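You operate a simulated robot arm through the tools that you are given. There is no shell and no other tool. Be economical: measure what you need, move in short steps, check, and stop when the job is done.

Carry out the task below with a simulated robot arm. There is one attempt and no reset: what you move stays moved.

TASK
Put the blue sachet and the white socket cap in the blue handled tray.

It is judged by the outcome, as a careful person would: the job done as asked, and still so three seconds after it is handed in. It fails if anything else is knocked over, pushed out of place, dropped, spilled or broken.

THE ROBOT
A 7-joint arm with a two-finger parallel gripper, fixed in place. Base frame: the origin is at the foot of the arm, x ahead of it, y to its left, z up; the work surface is at about z = 0. Lengths are in cm, angles in degrees, forces in N, time in s.
With the tool pointing down near the work surface it reaches from about 24 to 62 cm from the base axis. Its first joint turns from -66.0 to 66.0 degrees. Payload 2.6 kg.
Tool frame: the origin (TCP) lies between the finger pads and is the grasp point; the fingertips stand 3 cm ahead of it; z points along the fingers, y is the line along which they close. The gripper opens to 9.4 cm. The fingers are 2.8 cm wide and 1 cm thick; the gripper's body (5 by 9.6 cm) begins 5.5 cm behind the TCP.
Orientation is that of the tool frame in the base frame, as a unit quaternion [x, y, z, w]. With the fingers straight down and closing along the base's y, the tool's x points along the base's -x, its y along +y and its z along -z.

THE INTERFACE
- The arm moves only by the tool play_rows. Its argument "rows" is a list of rows, each a list of 7 numbers: the shift along the base's x, y, z in cm, then the turn, a rotation vector about the base's x, y, z in degrees, then the gripper command, from -1 (shut) to 1 (fully open), values between in proportion. In form: [[tx, ty, tz, ax, ay, az, claw], ...]. A call has 1 to 8 rows; each row shifts and turns the commanded pose from where the row before left it. A row lasts 0.2 s, in which the tool goes at most 5 cm and 8.6 degrees; a call with a longer step from one row to the next is refused whole, and so is a gripper value outside its range. A pose out of reach is approached as far as the arm can. The call stops where the force on the tool passes 40 N (or 10 N more than at its start, if that is more) or the arm is blocked; 0.2 s more then pass. The fingers move at their own pace (about 7.2 cm/s each) and stop on an object; they squeeze with about 37 N. The grip force told is the motor's: it shows also when the fingers shut on nothing. Time passes only in rows, and 0.2 s behind the last, so rows that do not move let the fingers close. It gives the time, the measured TCP pose, the force on the tool (base axes), the opening and the grip force at its end, in the units of the frame above (readings bear some noise), and new pictures: "views" is both (left out), scene, wrist or none.
- Cameras (640 x 400 px; columns grow to the right, rows downward): "scene" is fixed at [4.54, 44.92, 55.18]; the picture's right is [-0.62, -0.79, 0.00], its down [-0.55, 0.43, -0.72] and it looks along [0.57, -0.44, -0.69] (base axes); focal length 332 px, centre (320, 200). "wrist" rides on the gripper at [-3.7, 0, -5.8] in the tool frame; the picture's right is [0.00, -1.00, 0.00], its down [0.97, 0.00, -0.24] and it looks along [0.24, 0.00, 0.97] (tool axes); focal length 218 px, centre (320, 200).
- measure_at(camera, pixels): for up to 12 pixels [column, row] of the newest picture of that camera ("zoom" is the newest enlarged one), the place [x, y, z] in the base frame of the surface seen there, good to about 0.2 cm. No time passes.
- close_up(camera, box): a new picture of the part [left, top, right, bottom] of that camera's present view, enlarged. No time passes.
- finish_job(): hands the job in; it is judged then, once.

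Work in short steps. Measure before you move; look again where a grasp or a placing could have gone wrong, and mend it. You have 60 turns and 120 pictures in all, the two below and enlarged ones among them. Open the gripper and draw the arm clear of the work before you hand the job in, unless the task says otherwise; then end with one line.

The tools are called as a command line: name --pt "numbers of a row" for each row, then --argument value for the rest, lists and objects as JSON in quotes. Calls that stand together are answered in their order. play_rows: Moves the arm, as the interface text tells. Its arguments: {"type":"object","properties":{"rows":{"type":"array"},"views":{"type":"string","enum":["both","scene","wrist","none"]}},"required":["rows"]} The other tools are called the same way: measure_at (camera, pixels) gives the place of the surface under pixels of a picture; close_up (camera, box) takes an enlarged picture of a part of a camera's view; finish_job () hands the job in.

At the start:

```text
clock: 0.0
tcp_pos: [44.84, 3.87, 24.68]
tcp_rot: [0.0, 1.0, 0.0, 0.0]
force: [-0.3, -1.0, -0.5]
gripper_width: 9.4
grip_force: 0.1
```

scene: 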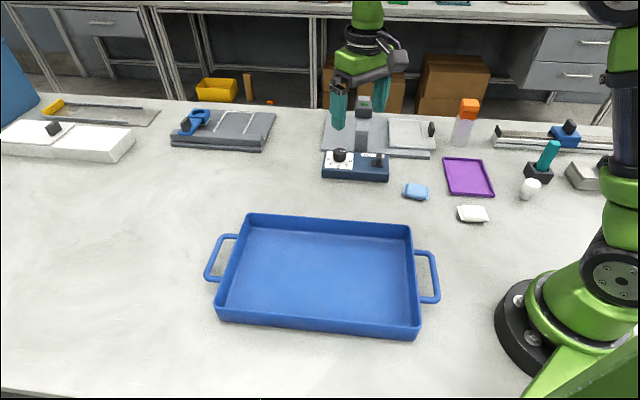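
wrist: 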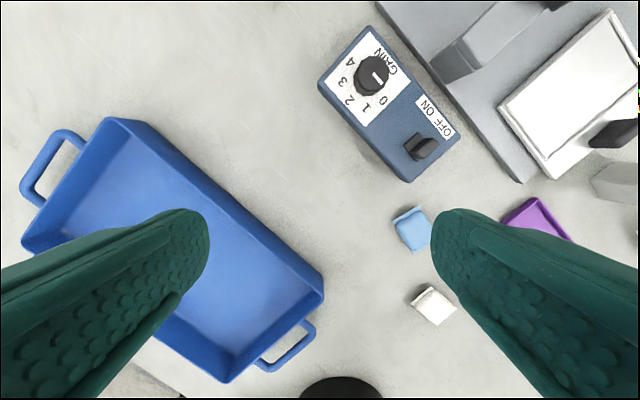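

The blue sachet seems to be at scene (416,191). The white objects at (472,213) and (530,188) need telling apart, so I zoom in and measure.

close_up --camera "scene" --box '[390, 130, 610, 240]'

measure_at --camera "scene" --pixels '[[416, 189], [404, 188], [428, 190], [472, 212], [530, 185], [531, 197], [318, 270], [247, 215], [410, 228], [417, 335], [218, 318], [540, 180]]'

```text
2.91 times, centred on (500, 185) of scene
```

zoom: 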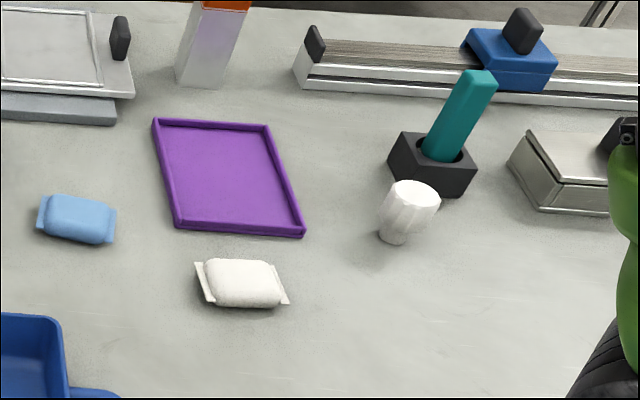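

```text
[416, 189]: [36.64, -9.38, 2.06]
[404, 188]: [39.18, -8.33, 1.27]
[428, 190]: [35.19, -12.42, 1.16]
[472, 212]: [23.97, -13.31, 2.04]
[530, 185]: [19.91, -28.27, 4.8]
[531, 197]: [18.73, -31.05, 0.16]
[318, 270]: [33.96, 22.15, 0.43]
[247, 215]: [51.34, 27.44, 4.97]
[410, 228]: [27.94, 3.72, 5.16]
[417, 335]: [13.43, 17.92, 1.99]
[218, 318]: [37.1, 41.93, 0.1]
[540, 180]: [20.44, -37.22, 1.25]
```

The white flared piece at zoom (408,208) is the socket cap, and the blue pillow is the sachet. I measure both in detail.

measure_at --camera "zoom" --pixels '[[412, 188], [395, 190], [430, 195], [408, 205], [393, 240], [40, 222], [112, 235], [80, 200], [78, 225], [432, 190], [410, 135], [400, 170]]'

measure_at --camera "wrist" --pixels '[[397, 220], [420, 208], [410, 250], [430, 240], [412, 228], [120, 120], [322, 290], [225, 380], [25, 245], [200, 240]]'

```text
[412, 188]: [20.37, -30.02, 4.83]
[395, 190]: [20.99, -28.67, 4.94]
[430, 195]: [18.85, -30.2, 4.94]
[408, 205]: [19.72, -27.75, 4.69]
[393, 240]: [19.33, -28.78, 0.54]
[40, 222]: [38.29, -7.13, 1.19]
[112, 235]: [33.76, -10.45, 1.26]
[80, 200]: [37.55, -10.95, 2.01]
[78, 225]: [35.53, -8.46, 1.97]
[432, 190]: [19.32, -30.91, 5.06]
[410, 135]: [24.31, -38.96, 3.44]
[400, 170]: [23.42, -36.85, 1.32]
```

```text
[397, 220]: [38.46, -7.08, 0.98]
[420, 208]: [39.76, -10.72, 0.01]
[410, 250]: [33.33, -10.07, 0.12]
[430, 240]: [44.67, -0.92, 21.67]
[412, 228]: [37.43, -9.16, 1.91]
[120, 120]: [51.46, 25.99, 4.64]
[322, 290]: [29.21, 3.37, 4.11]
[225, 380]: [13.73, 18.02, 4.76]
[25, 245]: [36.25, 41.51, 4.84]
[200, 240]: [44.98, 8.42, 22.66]
```

Sachet centre is about (36.4, -9.7) with its long axis about 38° from x. I go above it with the tool turned about +38° and look.

play_rows --pt "-1.5 -2.5 -1.8 0 0 7.6 1" --pt "-1.5 -2.5 -1.8 0 0 7.6 1" --pt "-1.5 -2.5 -1.8 0 0 7.6 1" --pt "-1.5 -2.5 -1.8 0 0 7.6 1" --pt "-1.5 -2.5 -1.8 0 0 7.6 1" --pt "-0.9 -1.1 -2 0 0 0 1" --pt "0 0 0 0 0 0 1"

```text
clock: 1.6
tcp_pos: [36.28, -9.76, 13.69]
tcp_rot: [-0.326, 0.945, 0.002, 0.001]
force: [0.5, -0.4, -0.7]
gripper_width: 9.4
grip_force: 0.1
```

scene: 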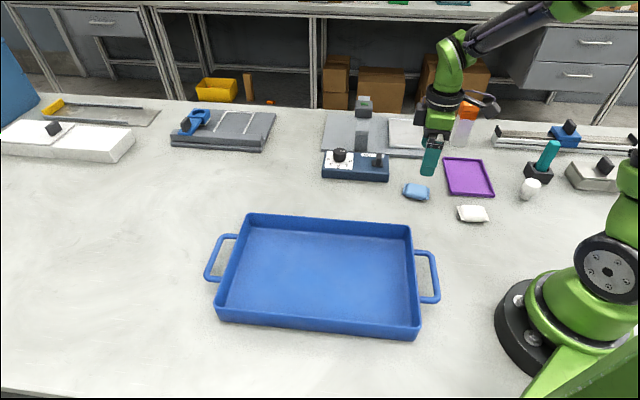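
wrist: 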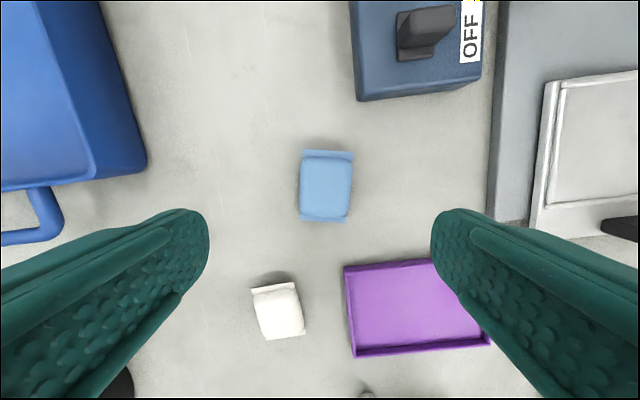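

The sachet is aligned with the closing direction. I measure its edges and the tray near it.

measure_at --camera "wrist" --pixels '[[326, 152], [324, 221], [301, 186], [350, 186], [326, 186], [350, 265]]'

```text
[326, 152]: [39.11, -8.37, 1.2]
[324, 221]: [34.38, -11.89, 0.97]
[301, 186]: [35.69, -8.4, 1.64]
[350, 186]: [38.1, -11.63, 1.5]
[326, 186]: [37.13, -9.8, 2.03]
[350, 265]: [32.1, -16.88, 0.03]
```

Centre is about (36.8, -10.05). I descend with the opening at about 6.8 cm until the tips are about 0.4 cm above the table, then close.

play_rows --pt "0.5 -0.3 -3 0 0 -1 0.45" --pt "0 0 -3 0 0 0 0.45" --pt "0 0 -2.5 0 0 0 0.45" --pt "0 0 -1.8 0 0 0 0.45" --pt "0 0 0 0 0 0 0.45" --pt "0 0 0 0 0 0 -1" --pt "0 0 0 0 0 0 -1" --pt "0 0 0 0 0 0 -1"

```text
clock: 3.4
tcp_pos: [36.95, -10.15, 3.42]
tcp_rot: [-0.318, 0.948, 0.0, 0.0]
force: [-0.8, 0.0, 0.1]
gripper_width: 4.29
grip_force: 36.9
```

scene: 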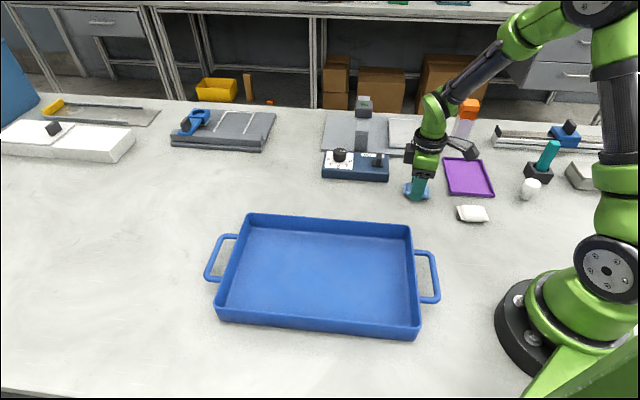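
wrist: 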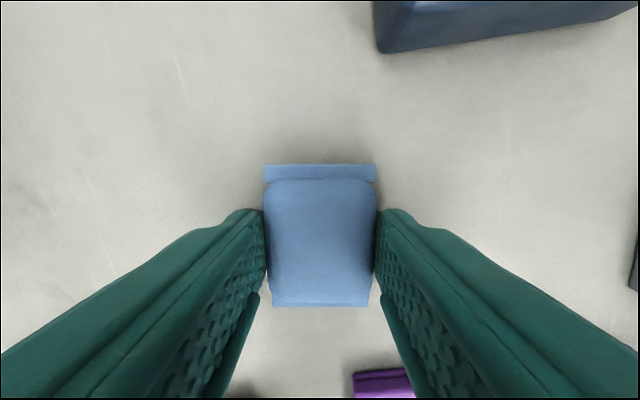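

The sachet is held (opening 4.29, force 37). I lift and carry it over the tray.

play_rows --pt "0 0 3 0 0 0 -1" --pt "0 0 4 0 0 0 -1" --pt "0 1 3 0 0 0 -1" --pt "0.2 4 0 0 0 0 -1" --pt "0.2 4.5 0 0 0 0 -1" --pt "0.2 4.5 0 0 0 0 -1" --pt "0.2 4.5 0 0 0 0 -1" --pt "0.2 4.5 0 0 0 0 -1" --views "scene"

play_rows --pt "0 4.5 0 0 0 0 -1" --pt "0 4.5 0 0 0 0 -1" --pt "0 3.5 0 0 0 0 -1" --pt "0 0.5 -3 0 0 0 -1" --pt "0 0 -3 0 0 0 -1" --pt "0 0 -2 0 0 0 -1" --pt "0 0 0 0 0 0 -1"

```text
clock: 5.2
tcp_pos: [38.06, 13.17, 13.48]
tcp_rot: [-0.317, 0.948, 0.0, 0.0]
force: [0.9, 0.2, -0.7]
gripper_width: 4.28
grip_force: 36.5
```

scene: 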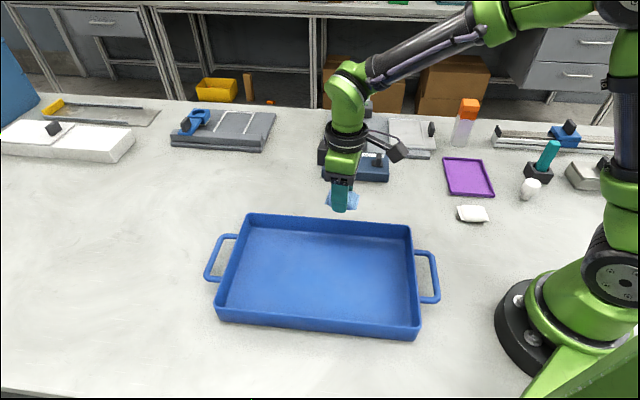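

```text
clock: 6.8
tcp_pos: [38.14, 25.87, 5.2]
tcp_rot: [-0.317, 0.948, 0.0, 0.002]
force: [-0.2, 0.3, -1.0]
gripper_width: 4.27
grip_force: 36.9
```

scene: 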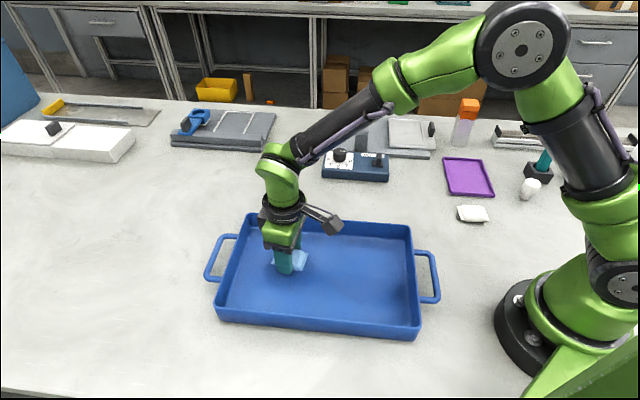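
wrist: 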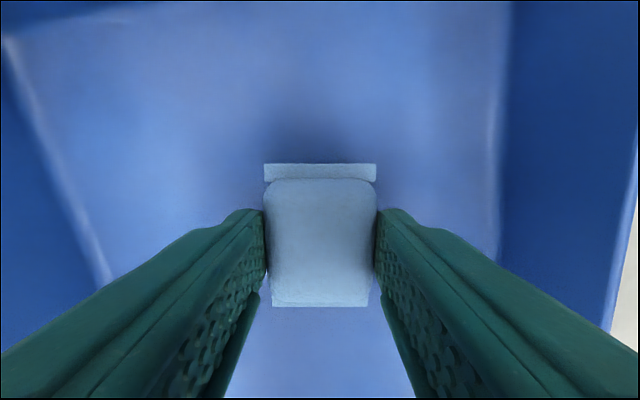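

The sachet is over the tray floor, clear of the walls. I lower 1.25 cm, open gently and rise.

play_rows --pt "0 0 -0.8 0 0 0 -1" --pt "0 0 -0.45 0 0 0 -1" --pt "0 0 0 0 0 0 -1" --pt "0 0 0 0 0 0 0.3" --pt "0 0 0 0 0 0 0.3" --pt "0 0 3 0 0 0 0.3" --pt "0 0 4 0 0 0 0.3" --pt "0 0 4 0 0 0 0.3"

```text
clock: 8.6
tcp_pos: [38.18, 25.75, 14.86]
tcp_rot: [-0.318, 0.948, 0.001, 0.0]
force: [0.5, 0.2, -0.1]
gripper_width: 6.09
grip_force: 0.1
```

scene: 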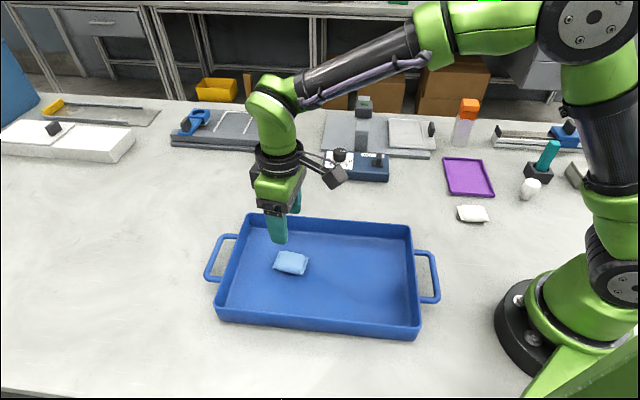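
wrist: 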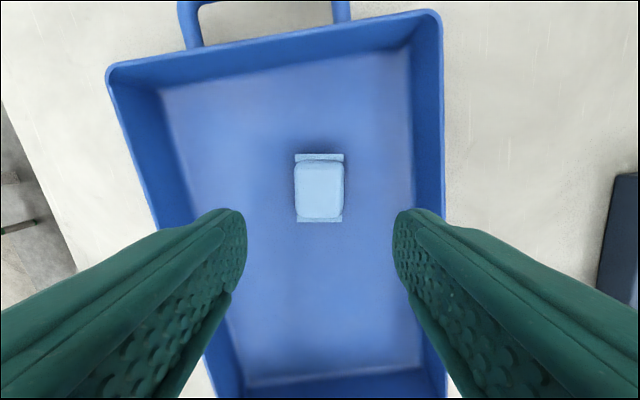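

The sachet lies flat in the tray. I now swing at height toward the cap at about (19.7, -29), turning the tool toward yaw -65° so the fingers straddle the cap sideways from the holder.

play_rows --pt "-0.5 -3.5 2 0 0 -7.5 0.3" --pt "-0.5 -4 2 0 0 -7.5 0.3" --pt "-0.5 -4 1 0 0 -7.5 0.3" --pt "-0.5 -4 0 0 0 -7.5 0.3" --pt "-0.5 -4 0 0 0 -7.5 0.3" --pt "-1 -4 0 0 0 -7.5 0.3" --pt "-1 -4 0 0 0 -7.5 0.3" --pt "-1 -4 0 0 0 -7.5 0.3" --views "none"

play_rows --pt "-1.5 -4 0 0 0 -7.5 0.3" --pt "-1.5 -4 0 0 0 -7.5 0.3" --pt "-2 -3.5 0 0 0 -7.5 0.3" --pt "-2 -3.5 0 0 0 -7.5 0.3" --pt "-2 -3.5 0 0 0 -7.5 0.3" --pt "-2 -2 0 0 0 -4 0.3" --pt "0 0 0 0 0 0 0.3"

```text
clock: 10.4
tcp_pos: [32.52, -5.6, 20.05]
tcp_rot: [0.201, 0.98, 0.0, 0.0]
force: [0.1, -0.7, 0.2]
gripper_width: 6.1
grip_force: 0.2
```

```text
clock: 12.0
tcp_pos: [21.58, -26.19, 19.97]
tcp_rot: [0.534, 0.845, 0.0, 0.0]
force: [0.5, 0.1, -0.8]
gripper_width: 6.1
grip_force: 0.0
```

scene: 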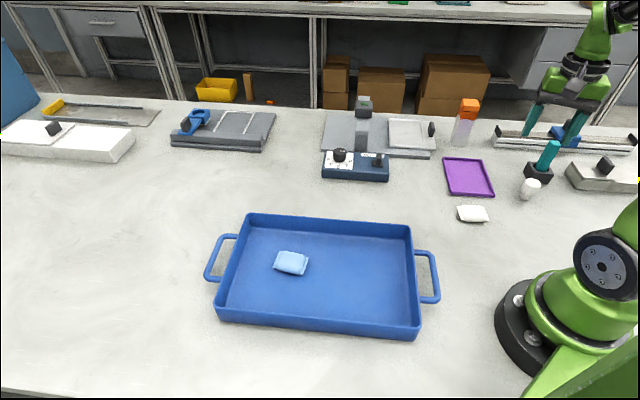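
wrist: 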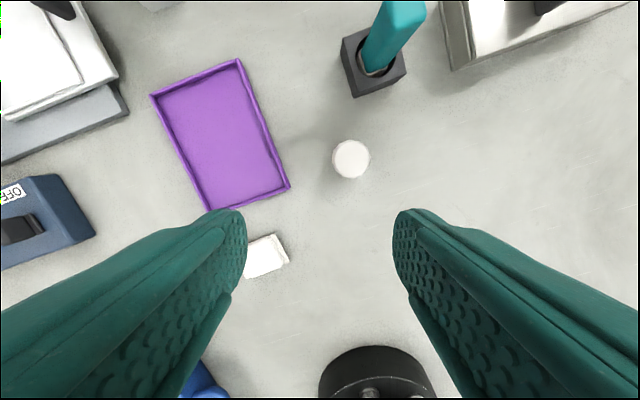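

measure_at --camera "wrist" --pixels '[[350, 159], [334, 159], [367, 159], [350, 143], [350, 175], [400, 8], [375, 65], [410, 30], [355, 94], [404, 75], [288, 186], [415, 12]]'

close_up --camera "wrist" --box '[280, 0, 440, 200]'

close_up --camera "scene" --box '[505, 150, 569, 210]'

```text
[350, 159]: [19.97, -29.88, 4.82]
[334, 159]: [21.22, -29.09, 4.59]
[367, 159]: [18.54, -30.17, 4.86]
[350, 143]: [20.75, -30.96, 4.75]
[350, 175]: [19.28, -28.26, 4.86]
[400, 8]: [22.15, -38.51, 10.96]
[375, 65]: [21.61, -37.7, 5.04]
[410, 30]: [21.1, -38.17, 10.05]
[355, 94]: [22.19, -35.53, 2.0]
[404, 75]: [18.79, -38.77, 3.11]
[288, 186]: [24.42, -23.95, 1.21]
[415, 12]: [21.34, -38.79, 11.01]
```

```text
2.00 times, centred on (360, 100) of wrist
```

zoom: 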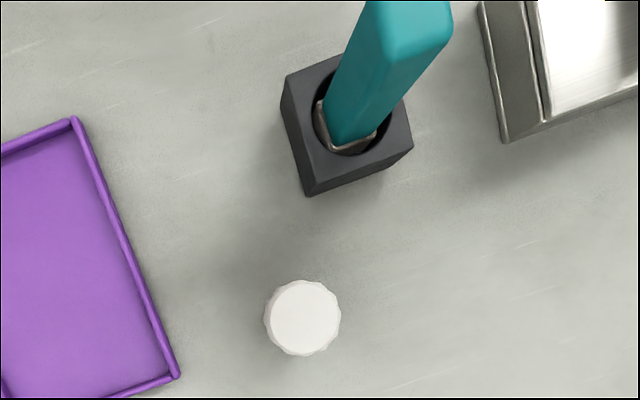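

```text
6.67 times, centred on (537, 180) of scene
```

zoom: 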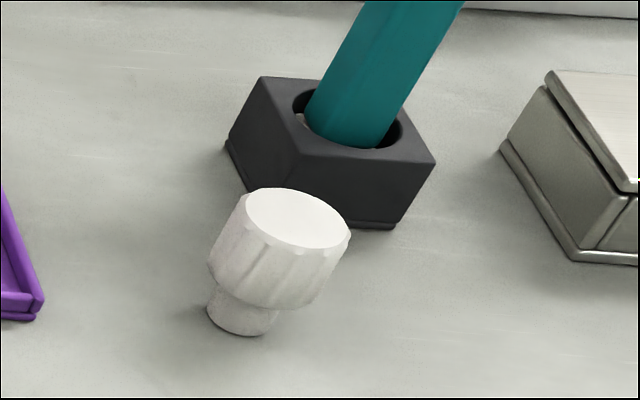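

The cap stands upright at (20.0, -29.6), about 3 cm across with its top at 4.8. The teal marker top is at (22, -38.5, 11), so I turn +14° to keep the camera away from it and descend partway.

play_rows --pt "-0.8 -1.7 0 0 0 7 0.3" --pt "-0.8 -1.7 -2 0 0 7 0.3" --pt "0 0 -4 0 0 0 0.3" --pt "0 0 -4 0 0 0 0.3" --pt "0 0 0 0 0 0 0.3"

```text
clock: 13.2
tcp_pos: [20.08, -29.36, 9.97]
tcp_rot: [0.426, 0.905, 0.0, 0.002]
force: [-0.1, 0.1, 0.3]
gripper_width: 6.11
grip_force: 0.1
```

scene: 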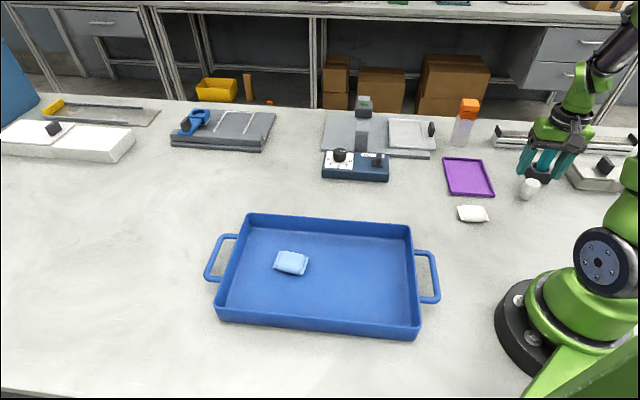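
wrist: 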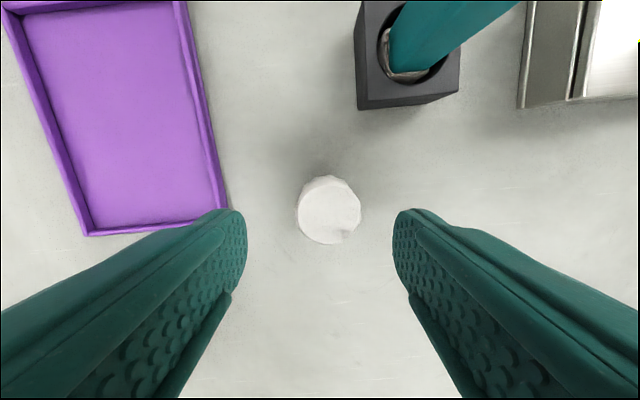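

measure_at --camera "wrist" --pixels '[[300, 210], [358, 208], [328, 184], [325, 240], [226, 200]]'

```text
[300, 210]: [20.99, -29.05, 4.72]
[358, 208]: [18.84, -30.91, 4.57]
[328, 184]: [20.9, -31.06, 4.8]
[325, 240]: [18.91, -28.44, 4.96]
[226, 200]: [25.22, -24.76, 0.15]
```

Cap centre is (19.9, -29.85). I correct the position, lower to TCP z of about 3.8 and close.

play_rows --pt "-0.2 -0.5 -0.5 0 0 0 0.3" --pt "0 0 -2 0 0 0 0.3" --pt "0 0 -2 0 0 0 0.3" --pt "0 0 -1.6 0 0 0 0.3" --pt "0 0 0 0 0 0 0.3" --pt "0 0 0 0 0 0 -1" --pt "0 0 0 0 0 0 -1" --pt "0 0 0 0 0 0 -1"

```text
clock: 15.0
tcp_pos: [19.8, -29.76, 4.04]
tcp_rot: [0.427, 0.904, 0.0, 0.0]
force: [0.3, 0.7, -0.9]
gripper_width: 3.34
grip_force: 36.8
```

scene: 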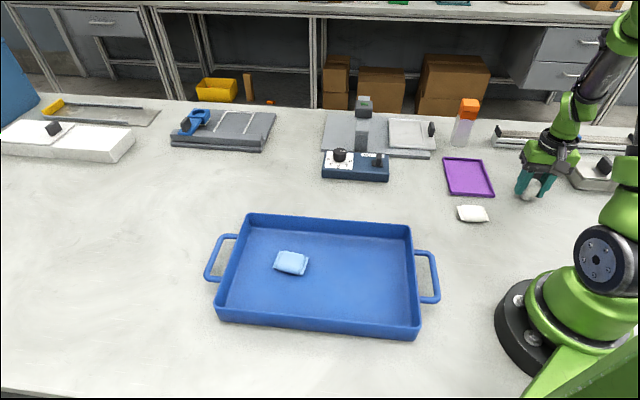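
wrist: 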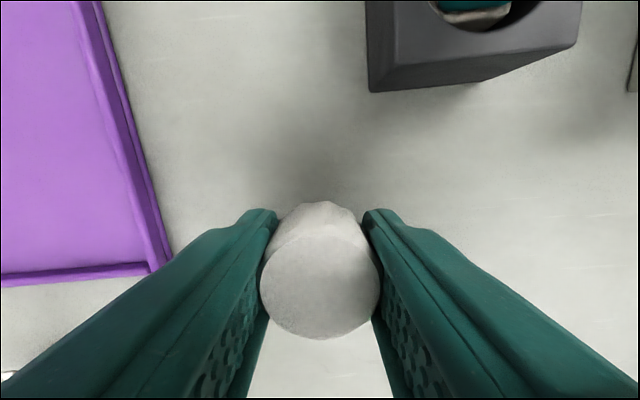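

The cap is gripped (3.34 cm). I lift straight up, then travel back above tray height.

play_rows --pt "0 0 2 0 0 0 -1" --pt "0 0 4 0 0 0 -1" --pt "0 0 4 0 0 0 -1" --pt "1 1.5 3 0 0 0 -1" --pt "2 3.5 0 0 0 6 -1" --pt "2 3.5 0 0 0 6 -1" --pt "2 3.5 0 0 0 6 -1" --pt "1.5 4 0 0 0 6 -1"

```text
clock: 16.8
tcp_pos: [27.98, -14.2, 17.15]
tcp_rot: [0.229, 0.973, -0.001, 0.001]
force: [1.6, 0.2, 0.1]
gripper_width: 3.35
grip_force: 37.6
```

scene: 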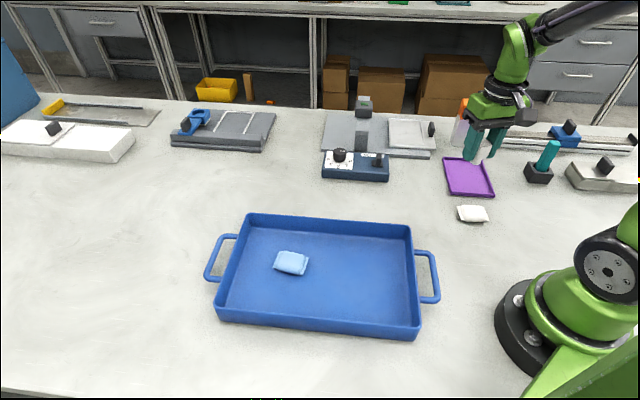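
wrist: 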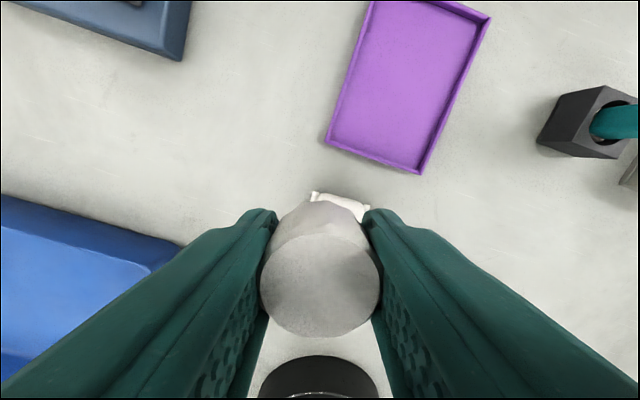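

play_rows --pt "0.3 4.4 0 0 0 6 -1" --pt "0.3 4.5 0 0 0 6 -1" --pt "0 4.5 0 0 0 6 -1" --pt "0 4.5 0 0 0 6 -1" --pt "0 4.5 0 0 0 6 -1" --pt "0 4.5 0 0 0 6 -1" --pt "0 4.3 0 0 0 6 -1" --pt "0 0 -3 0 0 0 -1" --views "none"

play_rows --pt "0 0 -4 0 0 0 -1" --pt "0 0 -3.5 0 0 0 -1" --pt "0 0 -1 0 0 0 -1" --pt "0 0 0 0 0 0 -1"

```text
clock: 18.6
tcp_pos: [28.8, 17.63, 13.73]
tcp_rot: [-0.135, 0.991, 0.001, 0.001]
force: [-0.1, -0.1, -0.4]
gripper_width: 3.33
grip_force: 36.8
```

```text
clock: 19.6
tcp_pos: [28.68, 17.48, 5.24]
tcp_rot: [-0.135, 0.991, 0.0, 0.001]
force: [0.9, -0.3, -0.5]
gripper_width: 3.37
grip_force: 37.2
```

scene: 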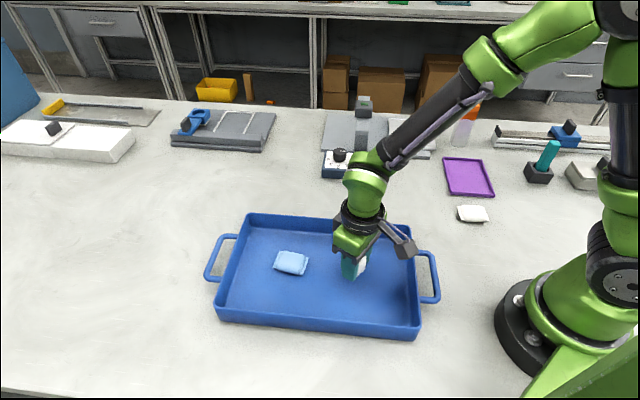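
wrist: 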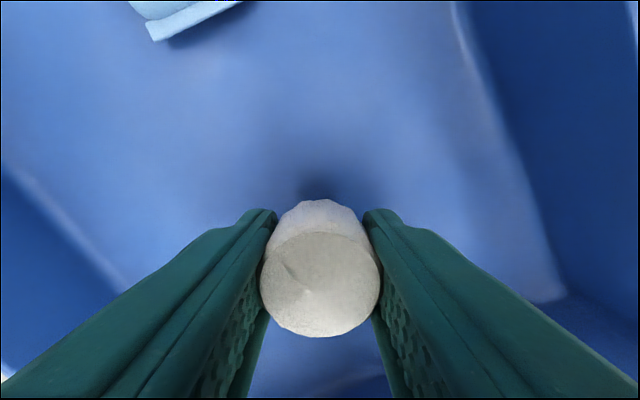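

The cap hangs about 0.75 cm above the tray floor. I lower it to contact without releasing and check the force.

play_rows --pt "0 0 -0.4 0 0 0 -1" --pt "0 0 -0.35 0 0 0 -1" --pt "0 0 0 0 0 0 -1" --views "none"

```text
clock: 20.4
tcp_pos: [28.71, 17.36, 4.71]
tcp_rot: [-0.135, 0.991, 0.0, 0.0]
force: [0.3, -0.2, 0.5]
gripper_width: 3.34
grip_force: 37.0
```

play_rows --pt "0 0 -0.25 0 0 0 -1" --pt "0 0 0 0 0 0 -1" --views "none"

```text
clock: 21.0
tcp_pos: [28.59, 17.29, 4.5]
tcp_rot: [-0.135, 0.991, 0.0, 0.001]
force: [0.0, -0.5, 2.9]
gripper_width: 3.36
grip_force: 37.2
```

The upward force of 2.9 N shows contact. I open and rise.

play_rows --pt "0 0 0 0 0 0 0.1" --pt "0 0 0 0 0 0 0.3" --pt "0 0 0 0 0 0 0.3" --pt "0 0 2 0 0 0 0.3" --pt "0 0 4 0 0 0 0.3" --pt "0 0 4 0 0 0 0.3" --pt "0 -2 4 0 0 0 0.3" --pt "0 -4 2 0 0 0 0.3"

```text
clock: 22.8
tcp_pos: [28.77, 11.46, 20.44]
tcp_rot: [-0.135, 0.991, 0.0, 0.0]
force: [0.1, 0.2, 0.2]
gripper_width: 6.14
grip_force: 0.1
```

scene: 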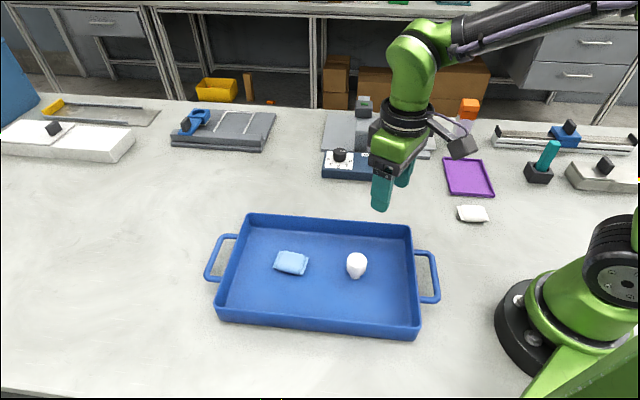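
wrist: 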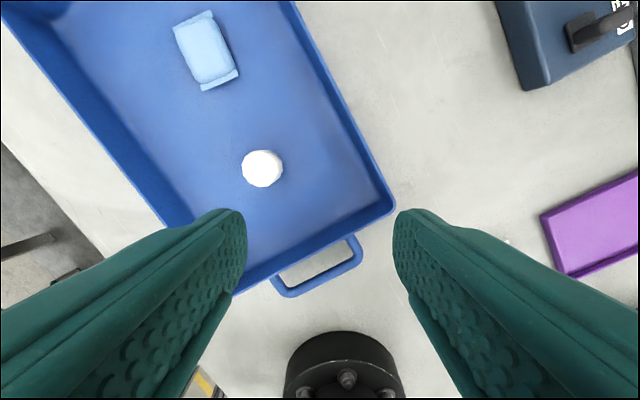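

Both objects are in the tray, with the cap standing upright. I move the arm fully clear and open it.

play_rows --pt "1 -4 2 0 0 0 1" --pt "1 -4 2 0 0 0 1" --pt "1 -4 0 0 0 0 1" --pt "0 0 0 0 0 0 1" --views "scene"

```text
clock: 23.8
tcp_pos: [31.75, -1.0, 24.68]
tcp_rot: [-0.134, 0.991, 0.0, -0.001]
force: [0.0, -0.3, 0.4]
gripper_width: 9.4
grip_force: 0.1
```

scene: 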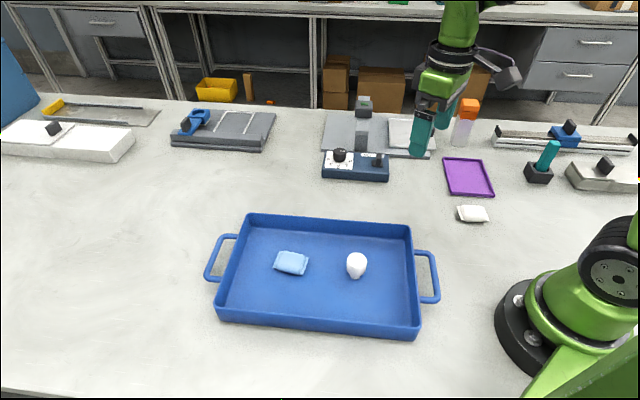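

finish_job

```text
The job is handed in.
```

The blue sachet and the white socket cap are both in the blue handled tray; nothing else was moved, and the arm is clear with the gripper open.
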